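You operate a simulated robot arm through the tools that you are given. There is no shell and no other tool.

The job below is to be done with a simulated robot arm. You get a single attempt, and the scene is never put back.

Task
Load the cooker: grid in, water to the line, the lentils pan on the grid, then lock the lid.
Fine: the jug goes back; the other pan stays. Set down upright: clear jug.

Only the result counts: the job must be done as asked and must still hold three seconds after the hand-in. Knocking over, shifting, dropping, spilling or breaking anything else fails it. A push-on lid holds only when it is set on centred and level and pressed home; a screw cap is set on level and turned clockwise until tight.

Robot
A 6-joint arm with a two-finger parallel gripper, fixed in place. Base frame: the origin is at the foot of the arm, x ahead of it, y to its left, z up; the work surface is at about z = 800. Units: mm, degrees, N and s.
With the tool pointing down near the work surface it reaches from about 140 to 840 mm from the base axis. Its first joint turns from -166.0 to 166.0 degrees. Payload 3.91 kg.
The TCP is the grasp point between the finger pads, 30 mm short of the fingertips. In the tool frame z runs along the fingers and y along their closing line. Largest opening 110 mm; finger width 20, thickness 10; the body of the gripper, 48 by 112 mm, starts 55 mm behind the TCP.
Orientation is that of the tool frame in the base frame, as [roll, pitch, yaw] about the fixed x, y, z axes, in that order (R = Rz(yaw) Ry(pitch) Rx(roll)). With the fingers straight down and closing along the base's y, the tool's x points along the base's -x, its y along +y and its z along -z.

Tools
- The arm moves only by the tool drive_tool. Its argument "targets" is a list of rows, each a list of 7 numbers: the shift along the base's x, y, z in mm, then the turn, a rotation vector about the base's x, y, z in degrees, then the gripper command, from -1 (fully open) to 1 (shut), values between in proportion. In form: [[dx, dy, dz, wx, wy, wz, fingers], ...]. A call has 1 to 20 rows; each row shifts and turns the commanded pose from where the row before left it. Rows are played at 5 a second. More than 50 mm and 8.6 degrees between two rows, or a gripper value outside its range, and nothing of the call is played. Where a pose cannot be reached the arm comes as near as it can. A force on the tool above 90 N (or 10 N above the force at the start of the call, whichever is more), or a blocked arm, ends the call early, and 0.2 s more pass. Each finger travels about 108 mm/s and halts on what it meets, pressing with about 28 N; the grip force reading is that of the motor and also rises with nothing between the fingers. The clock runs only during rows and for 0.2 s after the last one: add rows that do not move to give the fingers time. The reply holds the time, the measured pose of the TCP, the force on the tool along the base axes, the opening and the grip force, in the units named above and with some noise, with the torque about the TCP (base axes, N m) and any sound that the robot's microphone picked up, and new pictures: "show" is both (left out), scene, wrist or none.
- Cameras (640 x 400 px; columns grow to the right, rows downward): "scene" is fixed at [221.4, -642.5, 1543.2]; the picture's right is [1.00, 0.06, 0.00], its down [0.06, -0.92, -0.39] and it looks along [-0.02, 0.39, -0.92] (base axes); focal length 214 px, centre (320, 200). "wrist" rides on the gripper at [77, 7, -114] in the tool frame; the picture's right is [-0.09, 1.00, 0.00], its down [-0.80, -0.07, -0.59] and it looks along [-0.59, -0.05, 0.80] (tool axes); focal length 270 px, centre (320, 200). There is no depth. A picture from a camera that has moved, and an enlarged one, comes with that camera's place and axes in the base frame and with its lens. The place of the scene camera against the robot may be out by one fixed shift of up to 12 mm in any direction.
- move_column(by): slides the trunk up (or, below 0, down) by that many mm; the arm rides with it, the base frame stays. It gives what a move gives, with no picture.
- enlarge(camera, box): a new picture of the part [left, top, right, bottom] of that camera's present view, enlarged. It takes no simulated time.
- finish_job(): hands the job in; it is judged then, once.

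Nothing tells you positions but the pictures and the camera data. Unless the task says otherwise, let go and move clear before handing in.

The tools are called after "Emit:" by a JSON object that holds its "name" and its "arguments". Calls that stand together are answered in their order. drive_tool: Moves the arm, as the interface text tells. Its arguments: {"type":"object","properties":{"targets":{"type":"array"},"show":{"type":"string","enum":["both","scene","wrist","none"]}},"required":["targets"]} The other tools are called the same way: move_column (by) slides the trunk up or down; enlarge (camera, box) takes an enlarged picture of a part of a camera's view; finish_job () hands the job in.

At the start:

```text
time_s: 0.0
position: [373.6, -242.6, 1308.1]
ee_rot: [-180.0, 0.0, 180.0]
contact_force: [0.6, 0.7, 0.2]
wrist_torque: [0.0, 0.02, 0.01]
finger_gap: 109.9
grasp_force: 0.1
trunk travel left (down, up): [-450.0, 90.0]
```

scene: 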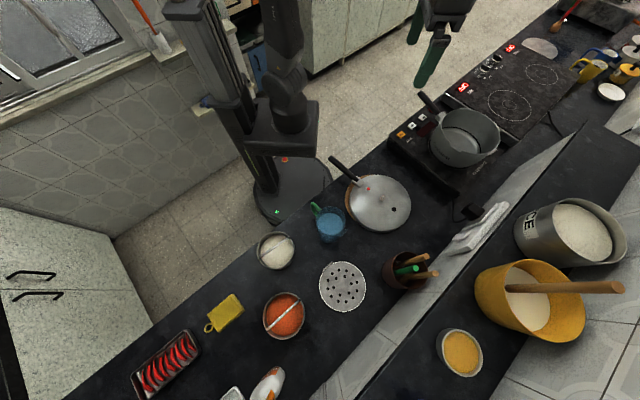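
wrist: 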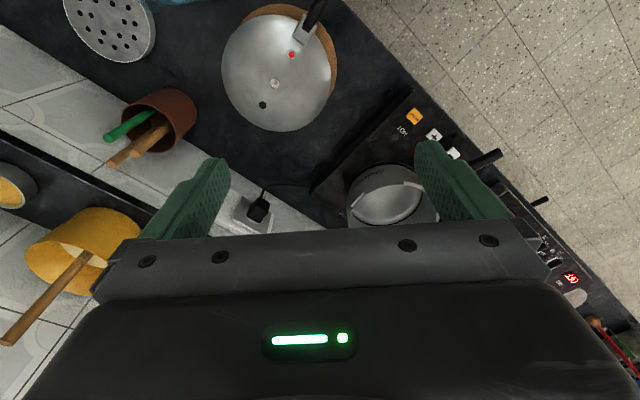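

I see a counter with a cooker pot on a hob, a lid with a handle on a mat, a perforated grid, a clear jug with blue water, and pans of white and orange contents. First I take closer looks before moving.

Emit:
{"name": "enlarge", "arguments": {"camera": "scene", "box": [380, 80, 540, 180]}}

Emit:
{"name": "enlarge", "arguments": {"camera": "scene", "box": [300, 150, 460, 250]}}

Emit:
{"name": "enlarge", "arguments": {"camera": "scene", "box": [230, 190, 390, 290]}}

Emit:
{"name": "enlarge", "arguments": {"camera": "scene", "box": [230, 250, 390, 350]}}

Emit:
{"name": "enlarge", "arguments": {"camera": "scene", "box": [120, 280, 320, 400]}}

Emit:
{"name": "enlarge", "arguments": {"camera": "wrist", "box": [200, 0, 360, 140]}}

Emit:
{"name": "enlarge", "arguments": {"camera": "wrist", "box": [320, 100, 560, 250]}}

```text
4.00 times, centred on (460, 130) of scene
camera zoom: at [221.4, -642.5, 1543.2], right [1.0, 0.06, 0.0], down [0.06, -0.92, -0.39], along [-0.02, 0.39, -0.92], focal length 858 px, centre (-240, 480)
```

zoom: 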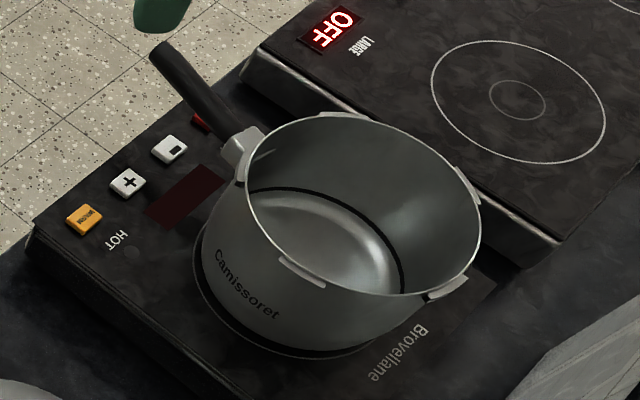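

```text
4.00 times, centred on (380, 200) of scene
camera zoom: at [221.4, -642.5, 1543.2], right [1.0, 0.06, 0.0], down [0.06, -0.92, -0.39], along [-0.02, 0.39, -0.92], focal length 858 px, centre (80, 200)
```

zoom: 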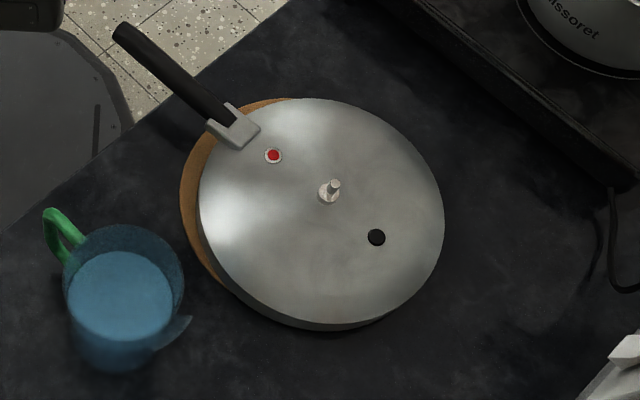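

```text
4.00 times, centred on (310, 240) of scene
camera zoom: at [221.4, -642.5, 1543.2], right [1.0, 0.06, 0.0], down [0.06, -0.92, -0.39], along [-0.02, 0.39, -0.92], focal length 858 px, centre (360, 40)
```

zoom: 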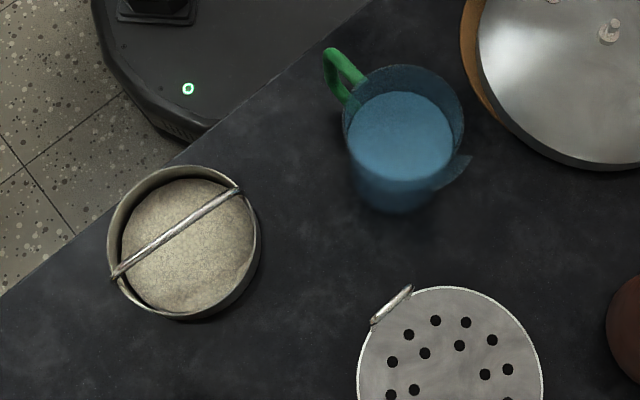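

```text
4.00 times, centred on (310, 300) of scene
camera zoom: at [221.4, -642.5, 1543.2], right [1.0, 0.06, 0.0], down [0.06, -0.92, -0.39], along [-0.02, 0.39, -0.92], focal length 858 px, centre (360, -200)
```

zoom: 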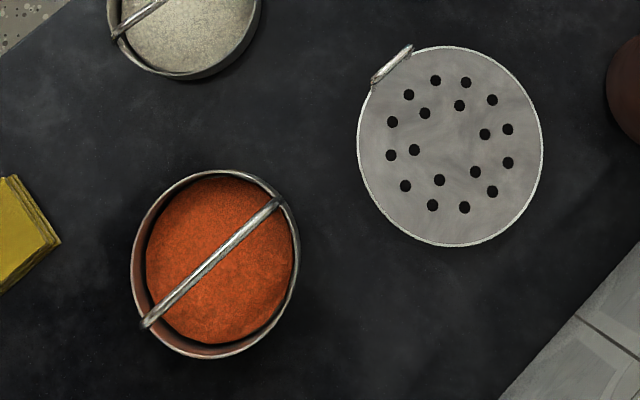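

```text
3.20 times, centred on (220, 340) of scene
camera zoom: at [221.4, -642.5, 1543.2], right [1.0, 0.06, 0.0], down [0.06, -0.92, -0.39], along [-0.02, 0.39, -0.92], focal length 686 px, centre (640, -248)
```

zoom: 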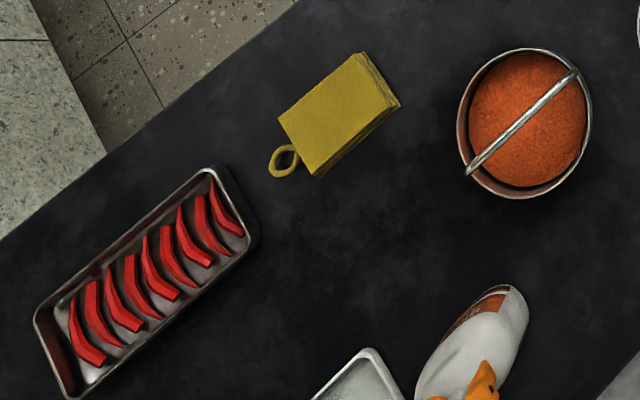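

```text
2.86 times, centred on (280, 70) of wrist
camera zoom: at [297.1, -236.4, 1421.8], right [0.09, 1.0, 0.0], down [0.8, -0.07, 0.59], along [0.59, -0.05, -0.8], focal length 772 px, centre (434, 571)
```

zoom: 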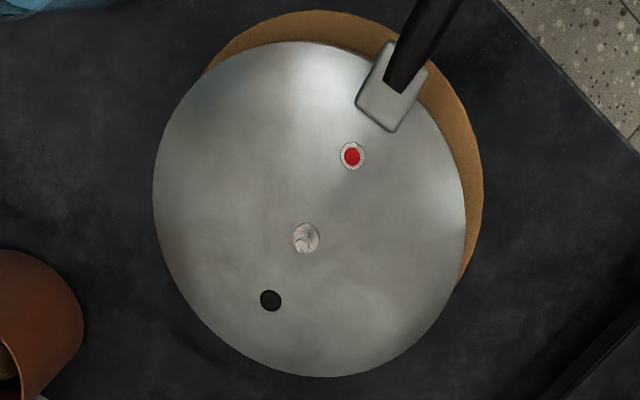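

```text
2.67 times, centred on (440, 175) of wrist
camera zoom: at [297.1, -236.4, 1421.8], right [0.09, 1.0, 0.0], down [0.8, -0.07, 0.59], along [0.59, -0.05, -0.8], focal length 721 px, centre (0, 267)
```

zoom: 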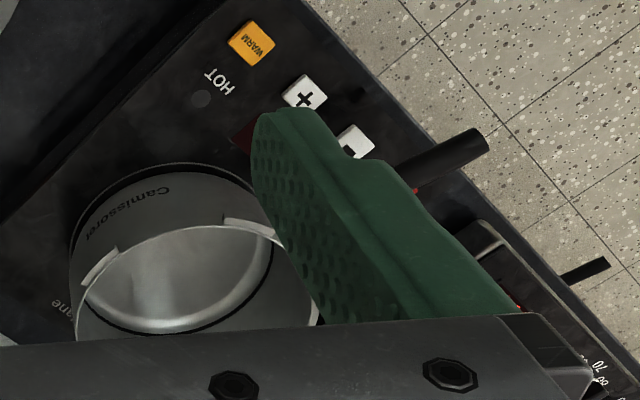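

The counter runs diagonally at 45° in the base frame: the pot (on a hob) is near (720,-100), the lid near (425,-340), the jug near (247,-436), the grid near (296,-626) and the orange lentils pan near (126,-715). I will lower the tool and turn it square to the counter for close views.

Emit:
{"name": "drive_tool", "arguments": {"targets": [[-10, -30, -30, 0, 0, -7.5, -1], [-10, -30, -30, 0, 0, -7.5, -1], [-10, -30, -30, 0, 0, -7.5, -1], [-10, -30, -30, 0, 0, -7.5, -1], [-10, -30, -30, 0, 0, -7.5, -1], [-10, -30, -30, 0, 0, -7.5, -1]]}}

```text
time_s: 1.4
position: [313.2, -422.5, 1122.8]
ee_rot: [180.0, 0.1, 134.9]
contact_force: [0.6, -0.4, -0.2]
wrist_torque: [0.01, 0.01, 0.0]
finger_gap: 109.9
grasp_force: 0.1
trunk travel left (down, up): [-450.0, 90.0]
camera wrist: at [264.2, -363.3, 1237.8], right [0.77, 0.64, 0.0], down [0.52, -0.62, 0.59], along [0.38, -0.46, -0.8], focal length 270 px, centre (320, 200)
```

scene: 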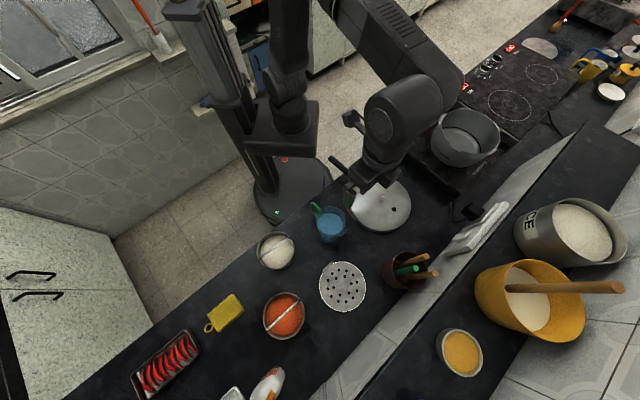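
wrist: 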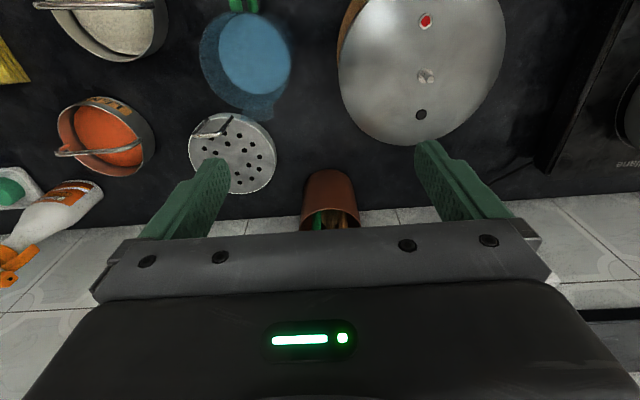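

The tool now faces the counter squarely; jug, grid, both pans and lid are in the wrist view. I enlarge parts to read labels and shapes.

Emit:
{"name": "enlarge", "arguments": {"camera": "wrist", "box": [40, 80, 180, 180]}}

Emit:
{"name": "enlarge", "arguments": {"camera": "wrist", "box": [170, 0, 310, 100]}}

Emit:
{"name": "enlarge", "arguments": {"camera": "wrist", "box": [170, 90, 310, 200]}}

Emit:
{"name": "enlarge", "arguments": {"camera": "wrist", "box": [320, 0, 520, 150]}}

Emit:
{"name": "enlarge", "arguments": {"camera": "wrist", "box": [30, 0, 190, 80]}}

```text
4.00 times, centred on (110, 130) of wrist
camera zoom: at [264.2, -363.3, 1237.8], right [0.77, 0.64, 0.0], down [0.52, -0.62, 0.59], along [0.38, -0.46, -0.8], focal length 1081 px, centre (1160, 480)
```

zoom: 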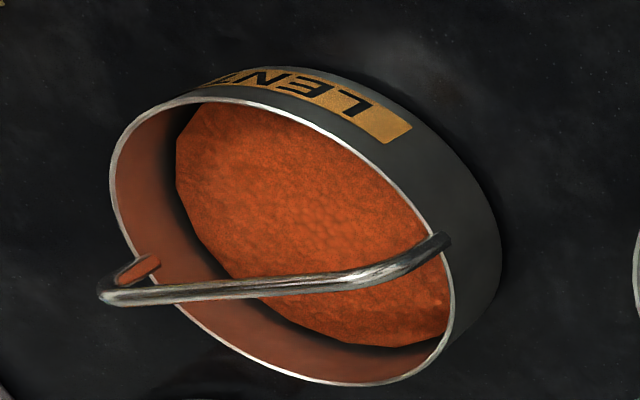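

```text
4.00 times, centred on (240, 50) of wrist
camera zoom: at [264.2, -363.3, 1237.8], right [0.77, 0.64, 0.0], down [0.52, -0.62, 0.59], along [0.38, -0.46, -0.8], focal length 1081 px, centre (640, 800)
```

zoom: 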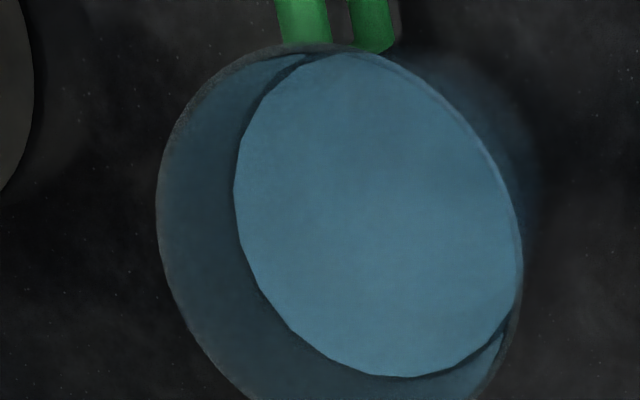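

```text
3.64 times, centred on (240, 145) of wrist
camera zoom: at [264.2, -363.3, 1237.8], right [0.77, 0.64, 0.0], down [0.52, -0.62, 0.59], along [0.38, -0.46, -0.8], focal length 983 px, centre (611, 400)
```

zoom: 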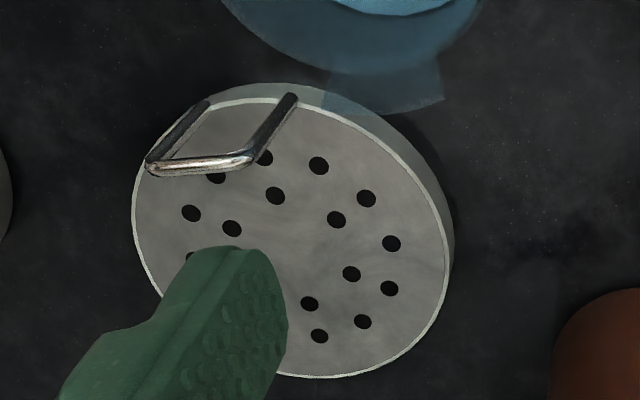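

```text
2.67 times, centred on (420, 75) of wrist
camera zoom: at [264.2, -363.3, 1237.8], right [0.77, 0.64, 0.0], down [0.52, -0.62, 0.59], along [0.38, -0.46, -0.8], focal length 721 px, centre (53, 533)
```

zoom: 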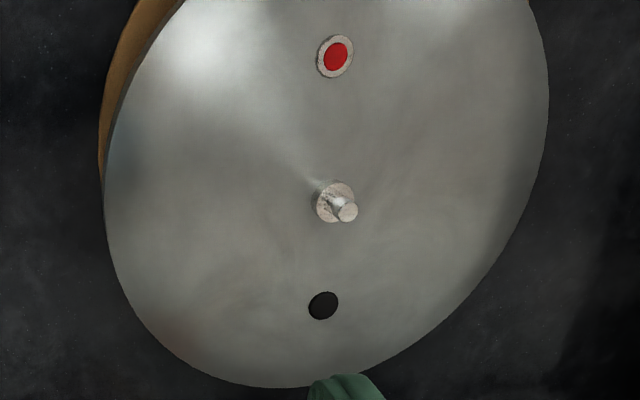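

```text
4.00 times, centred on (110, 40) of wrist
camera zoom: at [264.2, -363.3, 1237.8], right [0.77, 0.64, 0.0], down [0.52, -0.62, 0.59], along [0.38, -0.46, -0.8], focal length 1081 px, centre (1160, 840)
```

zoom: 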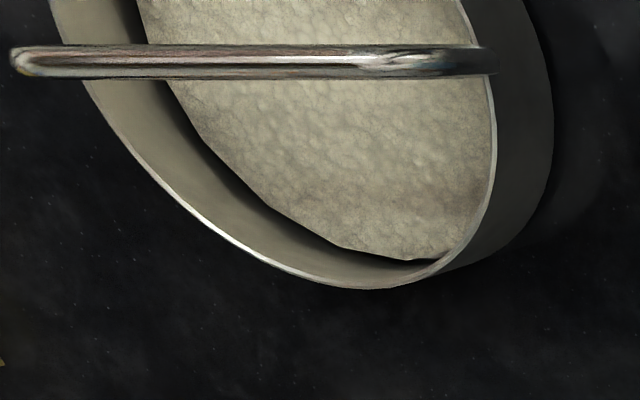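

The orange pan is labelled LENT(ILS); the grid has an upright U-loop on its user-side edge. Next I fly over to inspect the pot and its rim lugs, fill line and depth.

Emit:
{"name": "drive_tool", "arguments": {"targets": [[28, 34, 0, 0, 0, 0, -1], [28, 34, 0, 0, 0, 0, -1], [28, 34, 0, 0, 0, 0, -1], [28, 34, 0, 0, 0, 0, -1], [28, 34, 0, 0, 0, 0, -1], [28, 34, 0, 0, 0, 0, -1], [28, 34, 0, 0, 0, 0, -1], [28, 34, 0, 0, 0, 0, -1], [28, 34, 0, 0, 0, 0, -1]]}}

Emit:
{"name": "enlarge", "arguments": {"camera": "wrist", "box": [200, 0, 440, 150]}}

```text
time_s: 3.4
position: [565.6, -112.2, 1126.6]
ee_rot: [-179.9, -0.1, 135.0]
contact_force: [-0.1, -0.3, -0.2]
wrist_torque: [0.02, 0.01, 0.0]
finger_gap: 110.0
grasp_force: 0.1
trunk travel left (down, up): [-450.0, 90.0]
camera wrist: at [515.7, -54.0, 1241.9], right [0.77, 0.64, 0.0], down [0.52, -0.62, 0.59], along [0.38, -0.46, -0.8], focal length 270 px, centre (320, 200)
```

scene: 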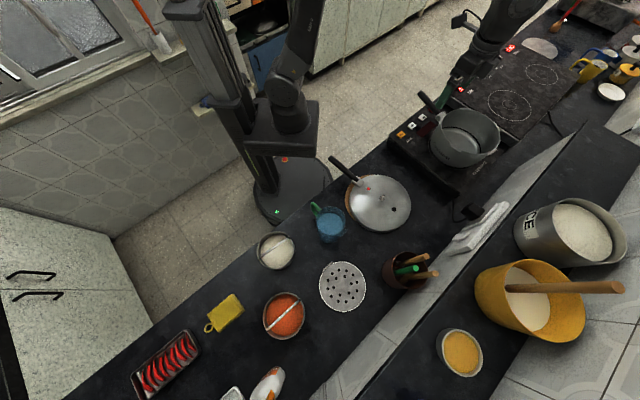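
wrist: 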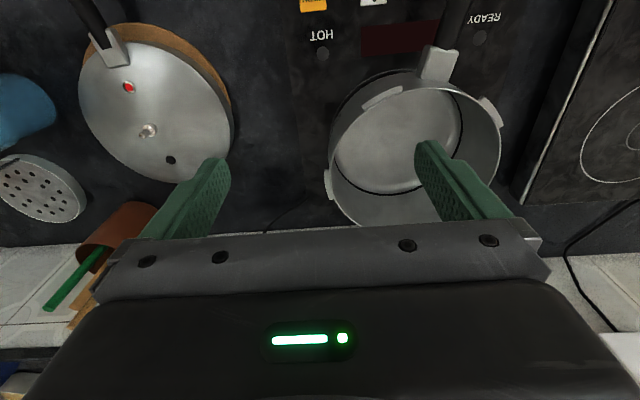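

```text
2.67 times, centred on (320, 75) of wrist
camera zoom: at [515.7, -54.0, 1241.9], right [0.77, 0.64, 0.0], down [0.52, -0.62, 0.59], along [0.38, -0.46, -0.8], focal length 721 px, centre (320, 533)
```

zoom: 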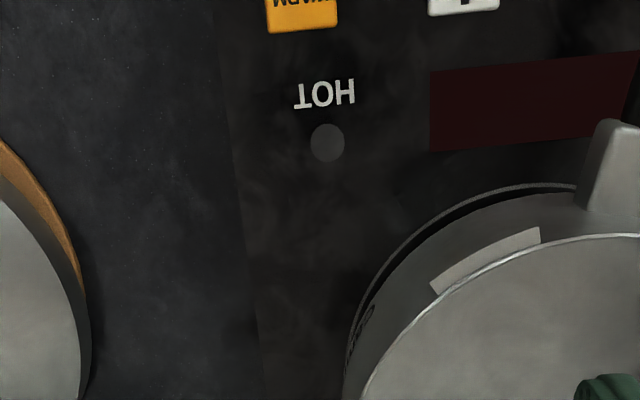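

The pot is in view at right; I enlarge it to read the rim, lugs and the line.

Emit:
{"name": "enlarge", "arguments": {"camera": "wrist", "box": [310, 40, 530, 230]}}

Emit:
{"name": "enlarge", "arguments": {"camera": "wrist", "box": [60, 0, 250, 190]}}

Emit:
{"name": "enlarge", "arguments": {"camera": "scene", "box": [420, 90, 510, 180]}}

```text
2.11 times, centred on (420, 135) of wrist
camera zoom: at [515.7, -54.0, 1241.9], right [0.77, 0.64, 0.0], down [0.52, -0.62, 0.59], along [0.38, -0.46, -0.8], focal length 569 px, centre (110, 337)
```

zoom: 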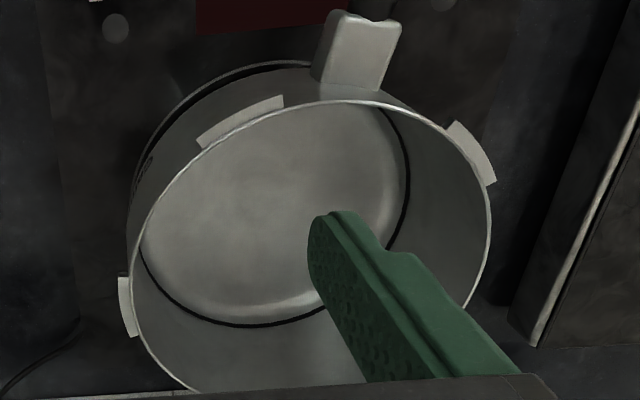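

```text
2.11 times, centred on (155, 95) of wrist
camera zoom: at [515.7, -54.0, 1241.9], right [0.77, 0.64, 0.0], down [0.52, -0.62, 0.59], along [0.38, -0.46, -0.8], focal length 569 px, centre (667, 421)
```

zoom: 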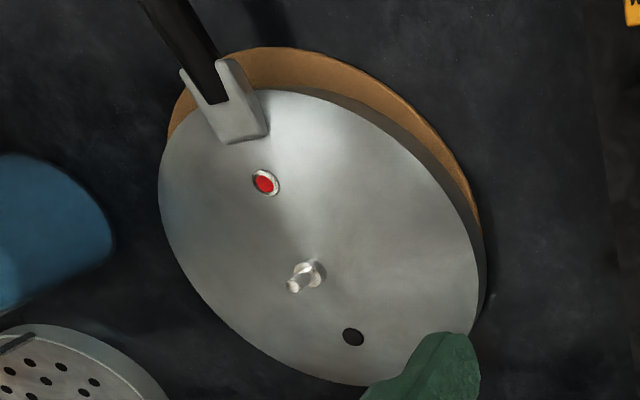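

```text
4.44 times, centred on (465, 135) of scene
camera zoom: at [221.4, -642.5, 1543.2], right [1.0, 0.06, 0.0], down [0.06, -0.92, -0.39], along [-0.02, 0.39, -0.92], focal length 953 px, centre (-324, 489)
```

zoom: 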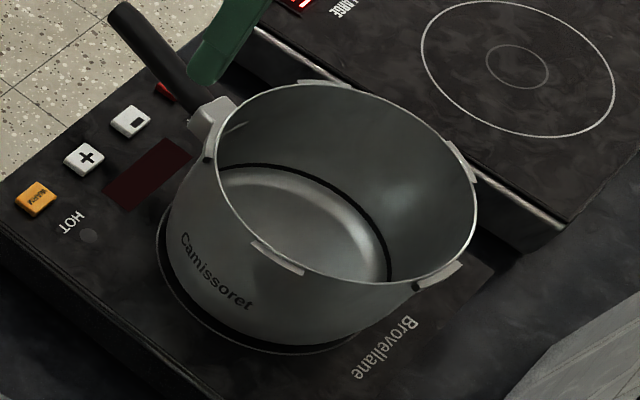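

The pot rim is about z≈957 around (712,-113), with five lugs and a black line low inside. I now go above the grid's loop, turning the tool 90° so the fingers close across the loop, and look closer.

Emit:
{"name": "drive_tool", "arguments": {"targets": [[-27, -39, 0, 0, 0, -7.5, -1], [-27, -39, 0, 0, 0, -7.5, -1], [-27, -39, 0, 0, 0, -7.5, -1], [-27, -39, 0, 0, 0, -7.5, -1], [-27, -39, 0, 0, 0, -7.5, -1], [-27, -39, 0, 0, 0, -7.5, -1], [-27, -39, 0, 0, 0, -7.5, -1], [-27, -39, 0, 0, 0, -7.5, -1], [-27, -39, 0, 0, 0, -7.5, -1], [-27, -39, 0, 0, 0, -7.5, -1], [-27, -39, 0, 0, 0, -7.5, -1], [-27, -39, 0, 0, 0, -7.5, -1], [0, 0, -40, 0, 0, 0, -1], [0, 0, -40, 0, 0, 0, -1], [0, 0, -40, 0, 0, 0, -1]]}}

```text
time_s: 6.6
position: [240.9, -587.3, 1004.5]
ee_rot: [179.9, 0.1, 45.0]
contact_force: [-0.6, -0.1, 0.1]
wrist_torque: [0.03, -0.01, 0.0]
finger_gap: 110.0
grasp_force: 0.1
trunk travel left (down, up): [-450.0, 90.0]
camera wrist: at [300.5, -538.1, 1120.1], right [0.64, -0.77, 0.0], down [-0.62, -0.52, 0.59], along [-0.46, -0.38, -0.8], focal length 270 px, centre (320, 200)
```

scene: 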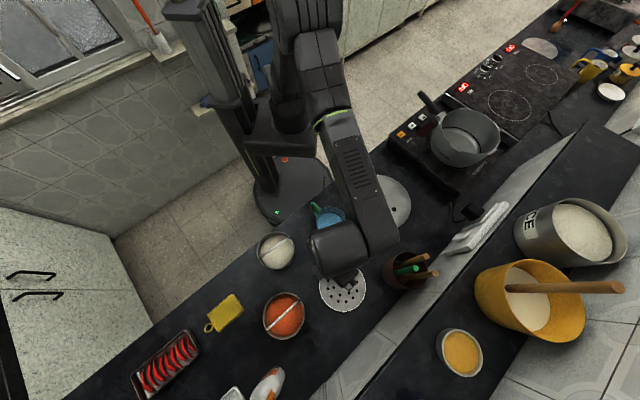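
wrist: 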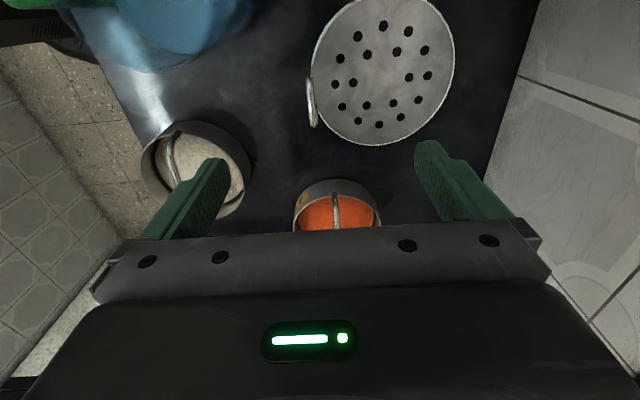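

The grid and its loop are now visible edge-on near (312,100). I enlarge to pin down the loop's legs and bar.

Emit:
{"name": "enlarge", "arguments": {"camera": "wrist", "box": [270, 40, 370, 140]}}

Emit:
{"name": "enlarge", "arguments": {"camera": "wrist", "box": [120, 100, 400, 250]}}

Emit:
{"name": "enlarge", "arguments": {"camera": "wrist", "box": [0, 0, 270, 120]}}

```text
4.00 times, centred on (320, 90) of wrist
camera zoom: at [300.5, -538.1, 1120.1], right [0.64, -0.77, 0.0], down [-0.62, -0.52, 0.59], along [-0.46, -0.38, -0.8], focal length 1081 px, centre (320, 640)
```

zoom: 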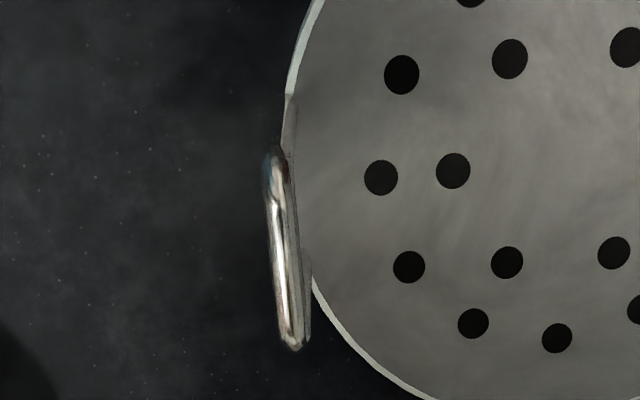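

```text
2.29 times, centred on (260, 175) of wrist
camera zoom: at [300.5, -538.1, 1120.1], right [0.64, -0.77, 0.0], down [-0.62, -0.52, 0.59], along [-0.46, -0.38, -0.8], focal length 618 px, centre (457, 257)
```

zoom: 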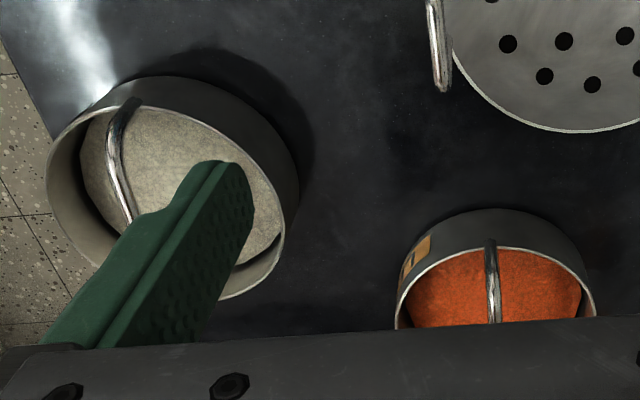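

```text
2.37 times, centred on (135, 60) of wrist
camera zoom: at [300.5, -538.1, 1120.1], right [0.64, -0.77, 0.0], down [-0.62, -0.52, 0.59], along [-0.46, -0.38, -0.8], focal length 641 px, centre (758, 532)
```

zoom: 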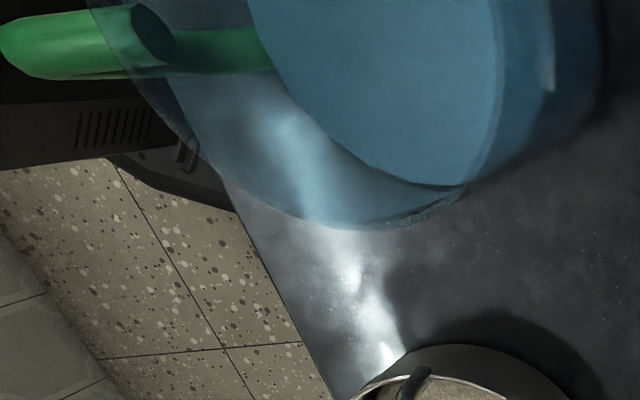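

The loop's legs are near (225,-594) and (252,-567), bar around z≈880. I move over the right leg side and lower to z≈940 for a finer look.

Emit:
{"name": "drive_tool", "arguments": {"targets": [[8, 17, -20, 0, 0, 0, -0.5], [0, 0, -22, 0, 0, 0, -0.3], [0, 0, -22, 0, 0, 0, -0.2]], "show": "wrist"}}

Emit:
{"name": "enlarge", "arguments": {"camera": "wrist", "box": [230, 60, 410, 240]}}

```text
time_s: 7.4
position: [251.5, -568.9, 943.6]
ee_rot: [179.9, 0.0, 45.0]
contact_force: [1.3, -0.9, -0.7]
wrist_torque: [-0.02, -0.02, -0.01]
finger_gap: 66.1
grasp_force: 0.1
trunk travel left (down, up): [-450.0, 90.0]
camera wrist: at [310.0, -520.1, 1058.0], right [0.64, -0.77, 0.0], down [-0.62, -0.52, 0.59], along [-0.46, -0.38, -0.8], focal length 270 px, centre (320, 200)
```

wrist: 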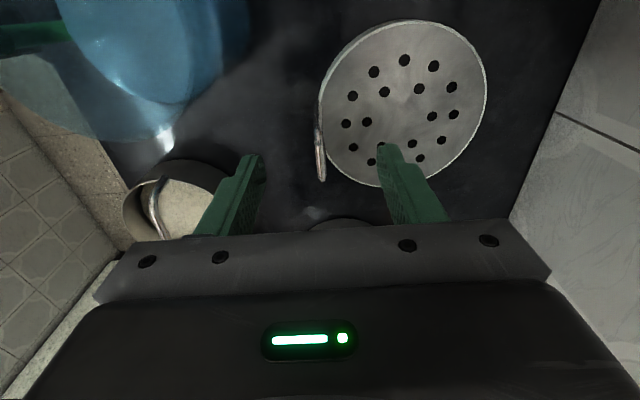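

```text
2.22 times, centred on (320, 150) of wrist
camera zoom: at [310.0, -520.1, 1058.0], right [0.64, -0.77, 0.0], down [-0.62, -0.52, 0.59], along [-0.46, -0.38, -0.8], focal length 601 px, centre (320, 311)
```

zoom: 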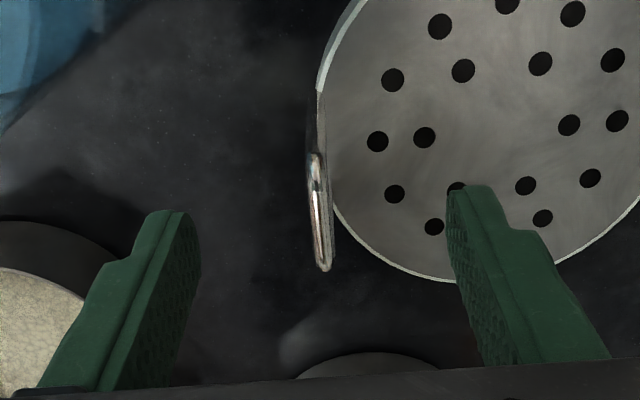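

The loop lines up between the fingers, with the right leg about 5 mm off pad centre. I lower until the bar sits at the grasp point and close.

Emit:
{"name": "drive_tool", "arguments": {"targets": [[0, 0, -32, 0, 0, 0, -0.2], [0, 0, -31, 0, 0, 0, -0.2], [0, 0, 0, 0, 0, 0, -0.2]], "show": "wrist"}}

Emit:
{"name": "enlarge", "arguments": {"camera": "wrist", "box": [230, 60, 410, 240]}}

```text
time_s: 8.2
position: [249.8, -568.3, 879.9]
ee_rot: [-179.9, 0.0, 45.1]
contact_force: [0.2, 0.3, -1.1]
wrist_torque: [-0.01, -0.01, -0.01]
finger_gap: 66.2
grasp_force: 0.0
trunk travel left (down, up): [-450.0, 90.0]
camera wrist: at [309.9, -519.4, 994.6], right [0.64, -0.77, 0.0], down [-0.62, -0.52, 0.59], along [-0.46, -0.38, -0.8], focal length 270 px, centre (320, 200)
```

wrist: 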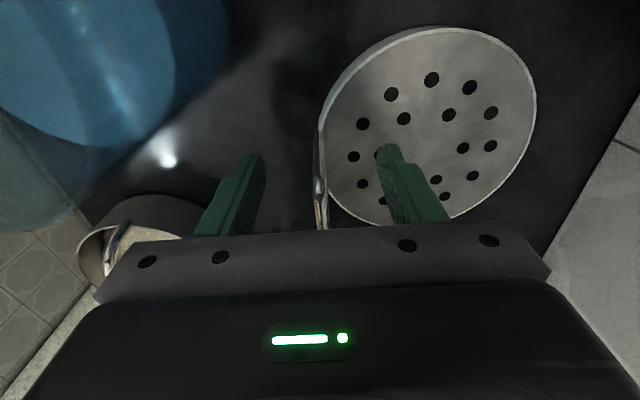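

```text
2.22 times, centred on (320, 150) of wrist
camera zoom: at [309.9, -519.4, 994.6], right [0.64, -0.77, 0.0], down [-0.62, -0.52, 0.59], along [-0.46, -0.38, -0.8], focal length 601 px, centre (320, 311)
```

zoom: 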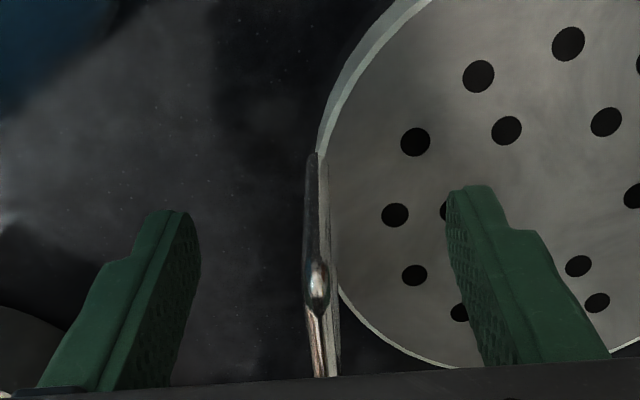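

The bar top is at z≈888. I raise 4 mm, then close on the leg and bar and check the grip.

Emit:
{"name": "drive_tool", "arguments": {"targets": [[0, 0, 4, 0, 0, 0, -0.2], [0, 0, 0, 0, 0, 0, 0.4], [0, 0, 0, 0, 0, 0, 1], [0, 0, 0, 0, 0, 0, 1], [0, 0, 0, 0, 0, 0, 1], [0, 0, 0, 0, 0, 0, 1]], "show": "wrist"}}

```text
time_s: 9.6
position: [250.2, -568.6, 883.8]
ee_rot: [-180.0, 0.0, 45.1]
contact_force: [-0.1, 0.1, 0.0]
wrist_torque: [0.05, 0.0, 0.01]
finger_gap: 7.1
grasp_force: 27.9
trunk travel left (down, up): [-450.0, 90.0]
camera wrist: at [309.4, -519.6, 998.7], right [0.64, -0.77, 0.0], down [-0.62, -0.52, 0.59], along [-0.46, -0.38, -0.8], focal length 270 px, centre (320, 200)
```

wrist: 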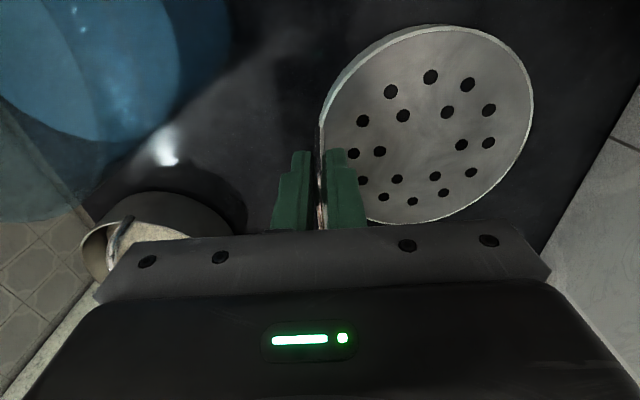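

The grip holds the 7 mm bar at 28 N. I lift the grid slowly and check that it stays level.

Emit:
{"name": "drive_tool", "arguments": {"targets": [[0, 0, 10, 0, 0, 0, 1], [0, 0, 15, 0, 0, 0, 1], [0, 0, 25, 0, 0, 0, 1], [0, 0, 0, 0, 0, 0, 1]]}}

Emit:
{"name": "enlarge", "arguments": {"camera": "wrist", "box": [230, 0, 550, 240]}}

```text
time_s: 10.6
position: [251.7, -567.4, 933.8]
ee_rot: [180.0, -0.1, 45.1]
contact_force: [-0.1, 0.3, 0.7]
wrist_torque: [-0.02, -0.01, -0.02]
finger_gap: 0.0
grasp_force: 27.7
trunk travel left (down, up): [-450.0, 90.0]
camera wrist: at [310.7, -518.0, 1048.5], right [0.64, -0.77, 0.0], down [-0.62, -0.52, 0.59], along [-0.46, -0.38, -0.8], focal length 270 px, centre (320, 200)
```

scene: 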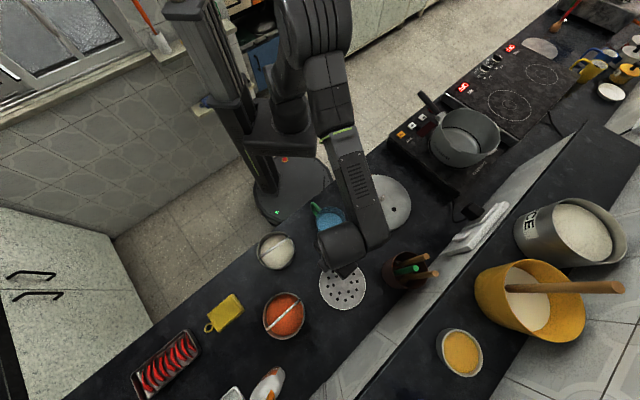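
wrist: 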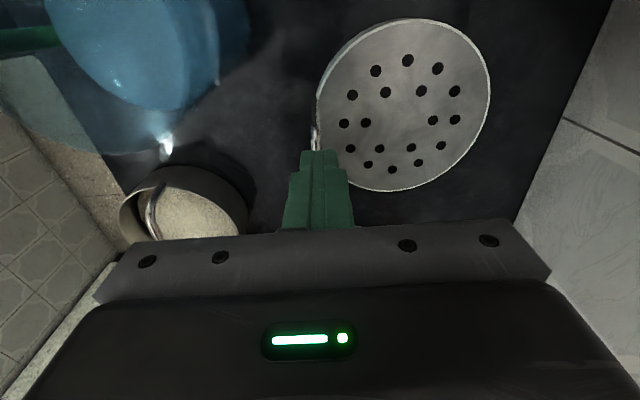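

```text
1.67 times, centred on (390, 120) of wrist
camera zoom: at [310.7, -518.0, 1048.5], right [0.64, -0.77, 0.0], down [-0.62, -0.52, 0.59], along [-0.46, -0.38, -0.8], focal length 450 px, centre (203, 333)
```

zoom: 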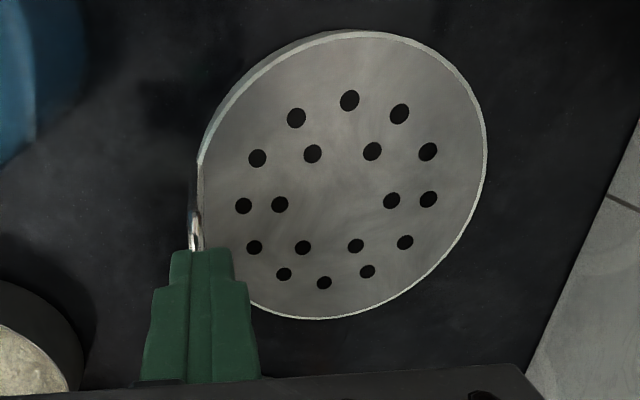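

The grid slipped out of the grip (gap now 0) and appears to be still in its place. I check it closely before a retry.

Emit:
{"name": "drive_tool", "arguments": {"targets": [[0, 0, 10, 0, 0, 0, 0.2], [0, 0, 0, 0, 0, 0, -0.2]], "show": "wrist"}}

Emit:
{"name": "enlarge", "arguments": {"camera": "wrist", "box": [230, 60, 410, 240]}}

Emit:
{"name": "enlarge", "arguments": {"camera": "scene", "box": [290, 240, 390, 320]}}

```text
time_s: 11.2
position: [251.2, -568.0, 944.4]
ee_rot: [-180.0, -0.1, 45.1]
contact_force: [-0.3, -0.9, -0.3]
wrist_torque: [0.0, -0.02, -0.02]
finger_gap: 66.3
grasp_force: 0.0
trunk travel left (down, up): [-450.0, 90.0]
camera wrist: at [310.1, -518.2, 1059.0], right [0.64, -0.77, 0.0], down [-0.62, -0.52, 0.59], along [-0.46, -0.38, -0.8], focal length 270 px, centre (320, 200)
```

wrist: 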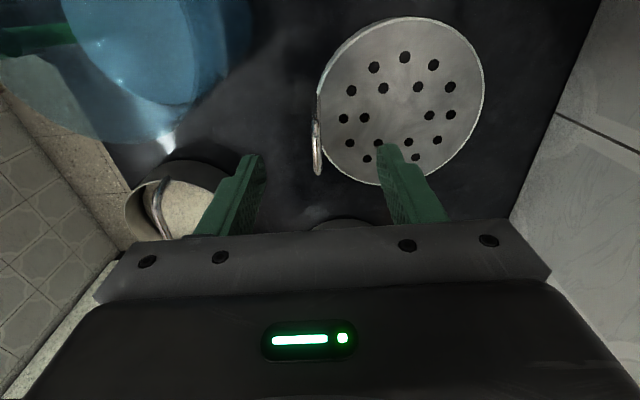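

```text
2.22 times, centred on (320, 150) of wrist
camera zoom: at [310.1, -518.2, 1059.0], right [0.64, -0.77, 0.0], down [-0.62, -0.52, 0.59], along [-0.46, -0.38, -0.8], focal length 601 px, centre (320, 311)
```

zoom: 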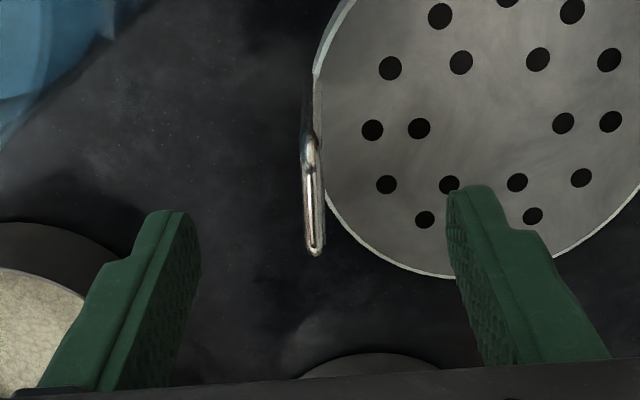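

```text
5.00 times, centred on (340, 280) of scene
camera zoom: at [221.4, -642.5, 1543.2], right [1.0, 0.06, 0.0], down [0.06, -0.92, -0.39], along [-0.02, 0.39, -0.92], focal length 1072 px, centre (220, -200)
```

zoom: 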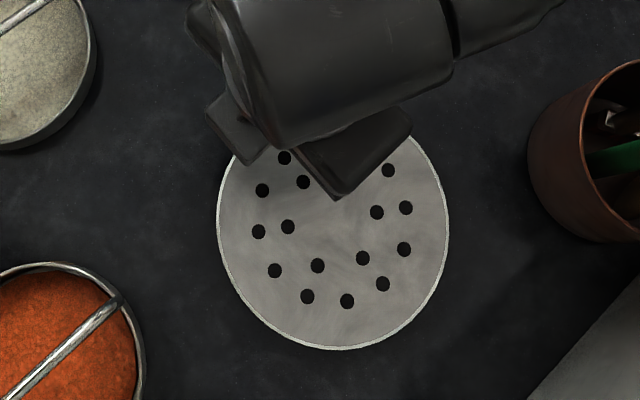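

The grid only shifted about 5 mm. I retry with the pad centred on the leg and slightly lower, then lift in small steps while reading gap and force.

Emit:
{"name": "drive_tool", "arguments": {"targets": [[4, 7, -30, 0, 0, -3, -0.2], [0, 0, -36, 0, 0, 0, -0.2], [0, 0, 0, 0, 0, 0, -0.2], [0, 0, 0, 0, 0, 0, 0.6], [0, 0, 0, 0, 0, 0, 1], [0, 0, 0, 0, 0, 0, 1], [0, 0, 0, 0, 0, 0, 1]], "show": "wrist"}}

Emit:
{"name": "enlarge", "arguments": {"camera": "wrist", "box": [260, 100, 400, 240]}}

```text
time_s: 12.8
position: [251.9, -559.4, 878.0]
ee_rot: [180.0, 0.1, 42.0]
contact_force: [0.8, 0.2, 0.2]
wrist_torque: [0.06, -0.04, -0.02]
finger_gap: 6.9
grasp_force: 28.2
trunk travel left (down, up): [-450.0, 90.0]
camera wrist: at [314.2, -513.0, 992.5], right [0.6, -0.8, 0.0], down [-0.64, -0.48, 0.59], along [-0.48, -0.36, -0.8], focal length 270 px, centre (320, 200)
```

wrist: 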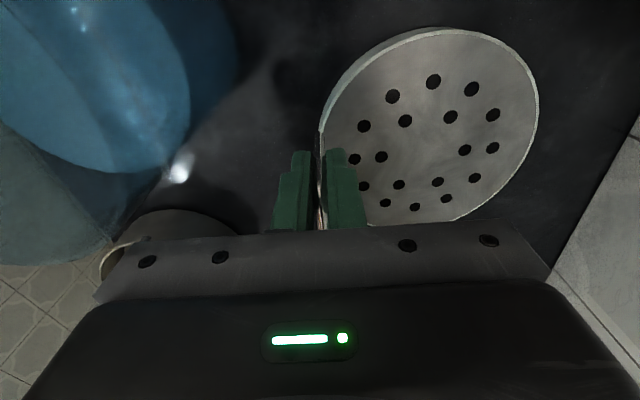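

```text
2.86 times, centred on (330, 170) of wrist
camera zoom: at [314.2, -513.0, 992.5], right [0.6, -0.8, 0.0], down [-0.64, -0.48, 0.59], along [-0.48, -0.36, -0.8], focal length 772 px, centre (291, 286)
```

zoom: 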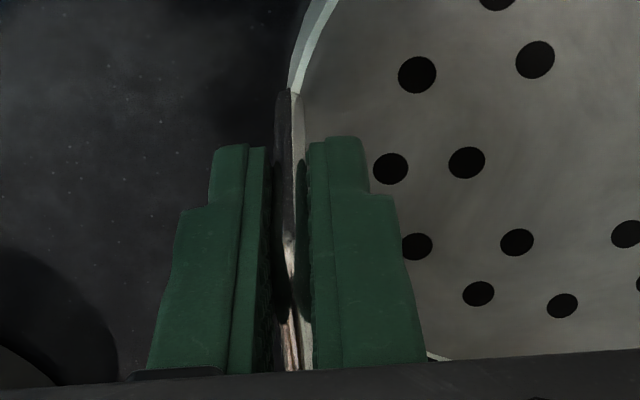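

Pads are on the loop with a 7 mm gap again. Now I lift just 2 mm at a time and watch gap and force.

Emit:
{"name": "drive_tool", "arguments": {"targets": [[0, 0, 1, 0, 0, 0, 1], [0, 0, 1, 0, 0, 0, 1], [0, 0, 1, 0, 0, 0, 1]], "show": "none"}}

Emit:
{"name": "drive_tool", "arguments": {"targets": [[0, 0, 1, 0, 0, 0, 1], [0, 0, 1, 0, 0, 0, 1], [0, 0, 1, 0, 0, 0, 1]], "show": "wrist"}}

```text
time_s: 13.6
position: [253.3, -561.3, 880.8]
ee_rot: [-180.0, 0.1, 42.0]
contact_force: [0.0, -0.3, -1.5]
wrist_torque: [0.08, 0.03, -0.02]
finger_gap: 6.8
grasp_force: 28.0
trunk travel left (down, up): [-450.0, 90.0]
```

```text
time_s: 14.4
position: [254.8, -560.6, 883.3]
ee_rot: [-180.0, 0.0, 42.0]
contact_force: [-0.1, 0.4, -0.8]
wrist_torque: [0.06, 0.06, 0.02]
finger_gap: 6.9
grasp_force: 28.3
trunk travel left (down, up): [-450.0, 90.0]
camera wrist: at [315.8, -515.5, 998.0], right [0.6, -0.8, 0.0], down [-0.64, -0.48, 0.59], along [-0.48, -0.36, -0.8], focal length 270 px, centre (320, 200)
```

wrist: 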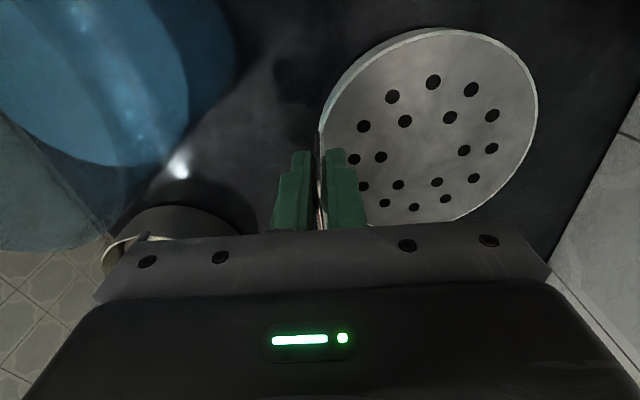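

The grid seems to be rising with the fingers, and the load is light (~1 N). I keep lifting slowly.

Emit:
{"name": "drive_tool", "arguments": {"targets": [[0, 0, 2, 0, 0, 0, 1], [0, 0, 2, 0, 0, 0, 1], [0, 0, 3, 0, 0, 0, 1], [0, 0, 3, 0, 0, 0, 1], [0, 0, 3, 0, 0, 0, 1], [0, 0, 3, 0, 0, 0, 1]], "show": "both"}}

Emit:
{"name": "enlarge", "arguments": {"camera": "wrist", "box": [260, 0, 560, 240]}}

```text
time_s: 15.8
position: [254.0, -560.8, 900.4]
ee_rot: [180.0, 0.0, 42.0]
contact_force: [-0.2, 0.5, -0.3]
wrist_torque: [0.07, 0.04, -0.05]
finger_gap: 6.9
grasp_force: 28.2
trunk travel left (down, up): [-450.0, 90.0]
camera wrist: at [315.6, -514.4, 1015.1], right [0.6, -0.8, 0.0], down [-0.64, -0.48, 0.59], along [-0.48, -0.36, -0.8], focal length 270 px, centre (320, 200)
```

scene: 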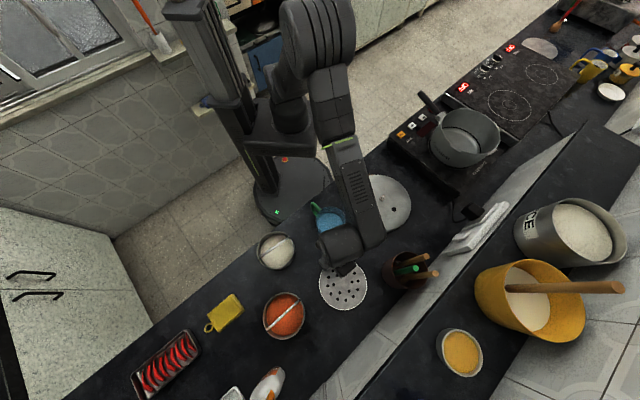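
wrist: 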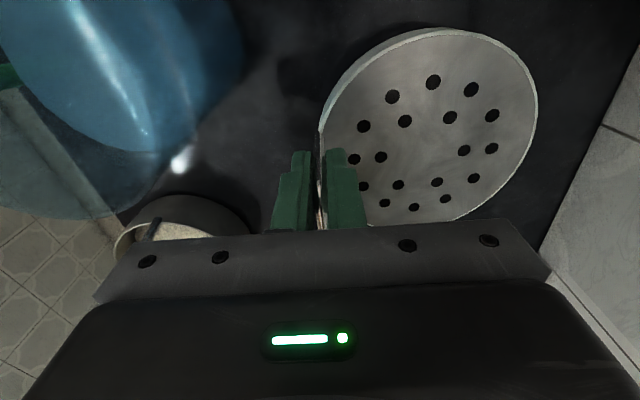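

```text
1.67 times, centred on (410, 120) of wrist
camera zoom: at [315.6, -514.4, 1015.1], right [0.6, -0.8, 0.0], down [-0.64, -0.48, 0.59], along [-0.48, -0.36, -0.8], focal length 450 px, centre (170, 333)
```

zoom: 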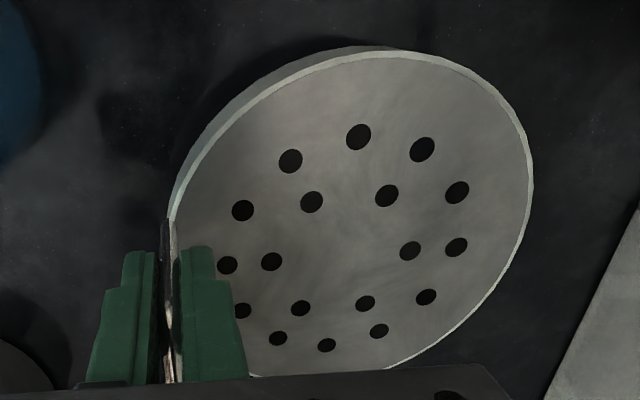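

The grid is held level and steady. I lift it to about z=1085 before carrying it over.

Emit:
{"name": "drive_tool", "arguments": {"targets": [[0, 0, 4, 0, 0, 0, 1], [0, 0, 7, 0, 0, 0, 1], [0, 0, 10, 0, 0, 0, 1], [0, 0, 13, 0, 0, 0, 1], [0, 0, 16, 0, 0, 0, 1], [0, 0, 18, 0, 0, 0, 1], [0, 0, 20, 0, 0, 0, 1], [0, 0, 20, 0, 0, 0, 1], [0, 0, 20, 0, 0, 0, 1], [0, 0, 18, 0, 0, 0, 1], [0, 0, 15, 0, 0, 0, 1], [0, 0, 12, 0, 0, 0, 1], [0, 0, 8, 0, 0, 0, 1], [0, 0, 4, 0, 0, 0, 1]], "show": "wrist"}}

```text
time_s: 18.8
position: [255.0, -560.4, 1085.7]
ee_rot: [180.0, 0.0, 42.0]
contact_force: [-0.9, -0.1, -2.1]
wrist_torque: [0.05, 0.04, 0.01]
finger_gap: 7.2
grasp_force: 27.5
trunk travel left (down, up): [-450.0, 90.0]
camera wrist: at [316.3, -514.6, 1200.5], right [0.6, -0.8, 0.0], down [-0.64, -0.48, 0.59], along [-0.48, -0.36, -0.8], focal length 270 px, centre (320, 200)
```

wrist: 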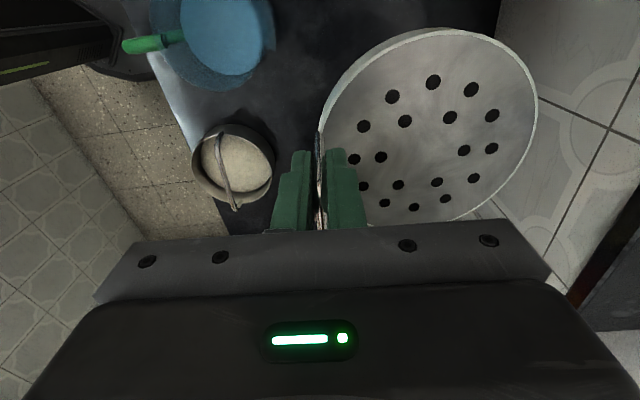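

The grid is stable in the air. I carry it toward the pot in two gentle legs, turning it so the loop ends up on the robot side.

Emit:
{"name": "drive_tool", "arguments": {"targets": [[6.4, 7.8, 0, 0, 0, 0.6, 1], [11.2, 13.6, 0, 0, 0, 1.1, 1], [16, 19.5, 0, 0, 0, 1.6, 1], [16, 19.5, 0, 0, 0, 1.6, 1], [16, 19.5, 0, 0, 0, 1.6, 1], [16, 19.5, 0, 0, 0, 1.6, 1], [16, 19.5, 0, 0, 0, 1.6, 1], [16, 19.5, 0, 0, 0, 1.6, 1], [16, 19.5, 0, 0, 0, 1.6, 1], [16, 19.5, 0, 0, 0, 1.6, 1], [16, 19.5, 0, 0, 0, 1.6, 1], [16, 19.5, 0, 0, 0, 1.6, 1], [11.2, 13.6, 0, 0, 0, 1.1, 1], [6.4, 7.8, 0, 0, 0, 0.6, 1]], "show": "wrist"}}

Emit:
{"name": "drive_tool", "arguments": {"targets": [[6.4, 7.8, 0, 0, 0, 0.6, 1], [11.2, 13.6, 0, 0, 0, 1.1, 1], [16, 19.5, 0, 0, 0, 1.6, 1], [16, 19.5, 0, 0, 0, 1.6, 1], [16, 19.5, 0, 0, 0, 1.6, 1], [16, 19.5, 0, 0, 0, 1.6, 1], [16, 19.5, 0, 0, 0, 1.6, 1], [16, 19.5, 0, 0, 0, 1.6, 1], [16, 19.5, 0, 0, 0, 1.6, 1], [16, 19.5, 0, 0, 0, 1.6, 1], [16, 19.5, 0, 0, 0, 1.6, 1], [16, 19.5, 0, 0, 0, 1.6, 1], [11.2, 13.6, 0, 0, 0, 1.1, 1], [6.4, 7.8, 0, 0, 0, 0.6, 1]], "show": "both"}}

```text
time_s: 21.8
position: [449.5, -323.5, 1086.0]
ee_rot: [-180.0, 0.0, 61.3]
contact_force: [-0.1, -0.2, -0.5]
wrist_torque: [0.06, 0.08, 0.0]
finger_gap: 7.0
grasp_force: 28.2
trunk travel left (down, up): [-450.0, 90.0]
camera wrist: at [492.2, -259.3, 1201.3], right [0.83, -0.55, 0.0], down [-0.45, -0.67, 0.59], along [-0.33, -0.49, -0.8], focal length 270 px, centre (320, 200)
```

wrist: 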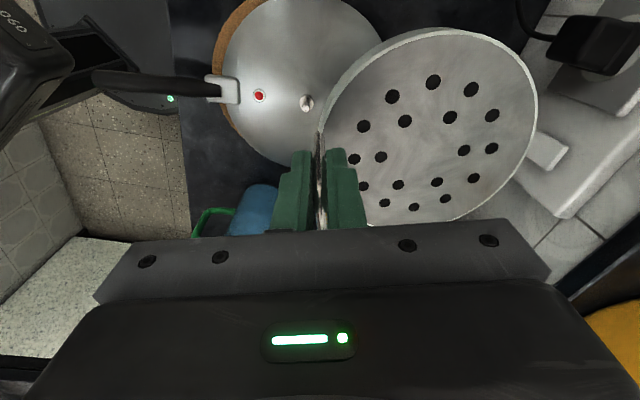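

```text
time_s: 24.8
position: [645.1, -84.7, 1085.6]
ee_rot: [180.0, 0.0, 80.8]
contact_force: [-0.1, -0.3, -1.8]
wrist_torque: [0.04, 0.1, -0.02]
finger_gap: 6.8
grasp_force: 28.3
trunk travel left (down, up): [-450.0, 90.0]
camera wrist: at [664.9, -10.0, 1200.1], right [0.97, -0.25, 0.0], down [-0.2, -0.78, 0.59], along [-0.15, -0.58, -0.8], focal length 270 px, centre (320, 200)
```

scene: 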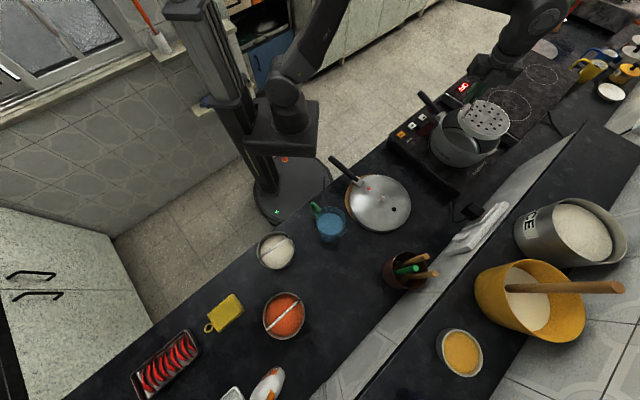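
wrist: 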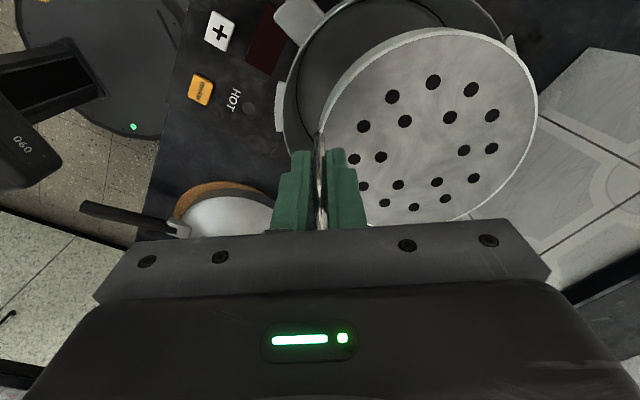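

The grid is hovering over the pot. I enlarge the wrist view to check centring against the pot rim.

Emit:
{"name": "enlarge", "arguments": {"camera": "wrist", "box": [250, 0, 570, 230]}}

Emit:
{"name": "enlarge", "arguments": {"camera": "scene", "box": [410, 70, 540, 190]}}

```text
1.74 times, centred on (410, 115) of wrist
camera zoom: at [664.9, -10.0, 1200.1], right [0.97, -0.25, 0.0], down [-0.2, -0.78, 0.59], along [-0.15, -0.58, -0.8], focal length 470 px, centre (164, 348)
```

zoom: 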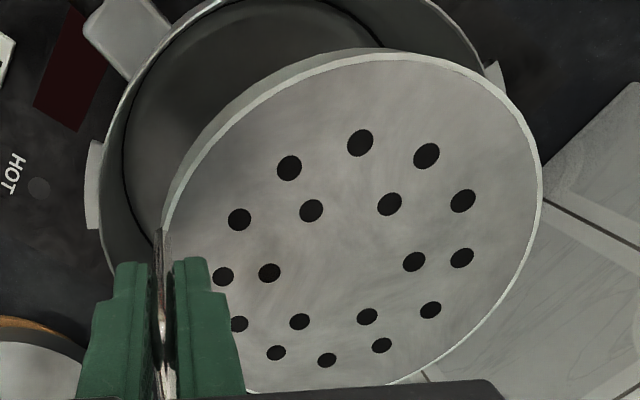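

```text
3.33 times, centred on (475, 130) of scene
camera zoom: at [221.4, -642.5, 1543.2], right [1.0, 0.06, 0.0], down [0.06, -0.92, -0.39], along [-0.02, 0.39, -0.92], focal length 715 px, centre (-197, 433)
```

zoom: 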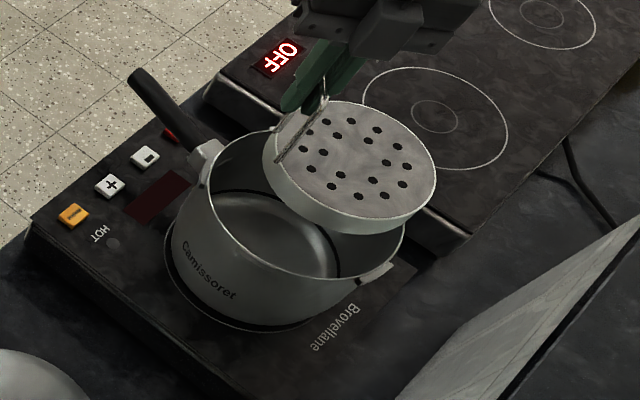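

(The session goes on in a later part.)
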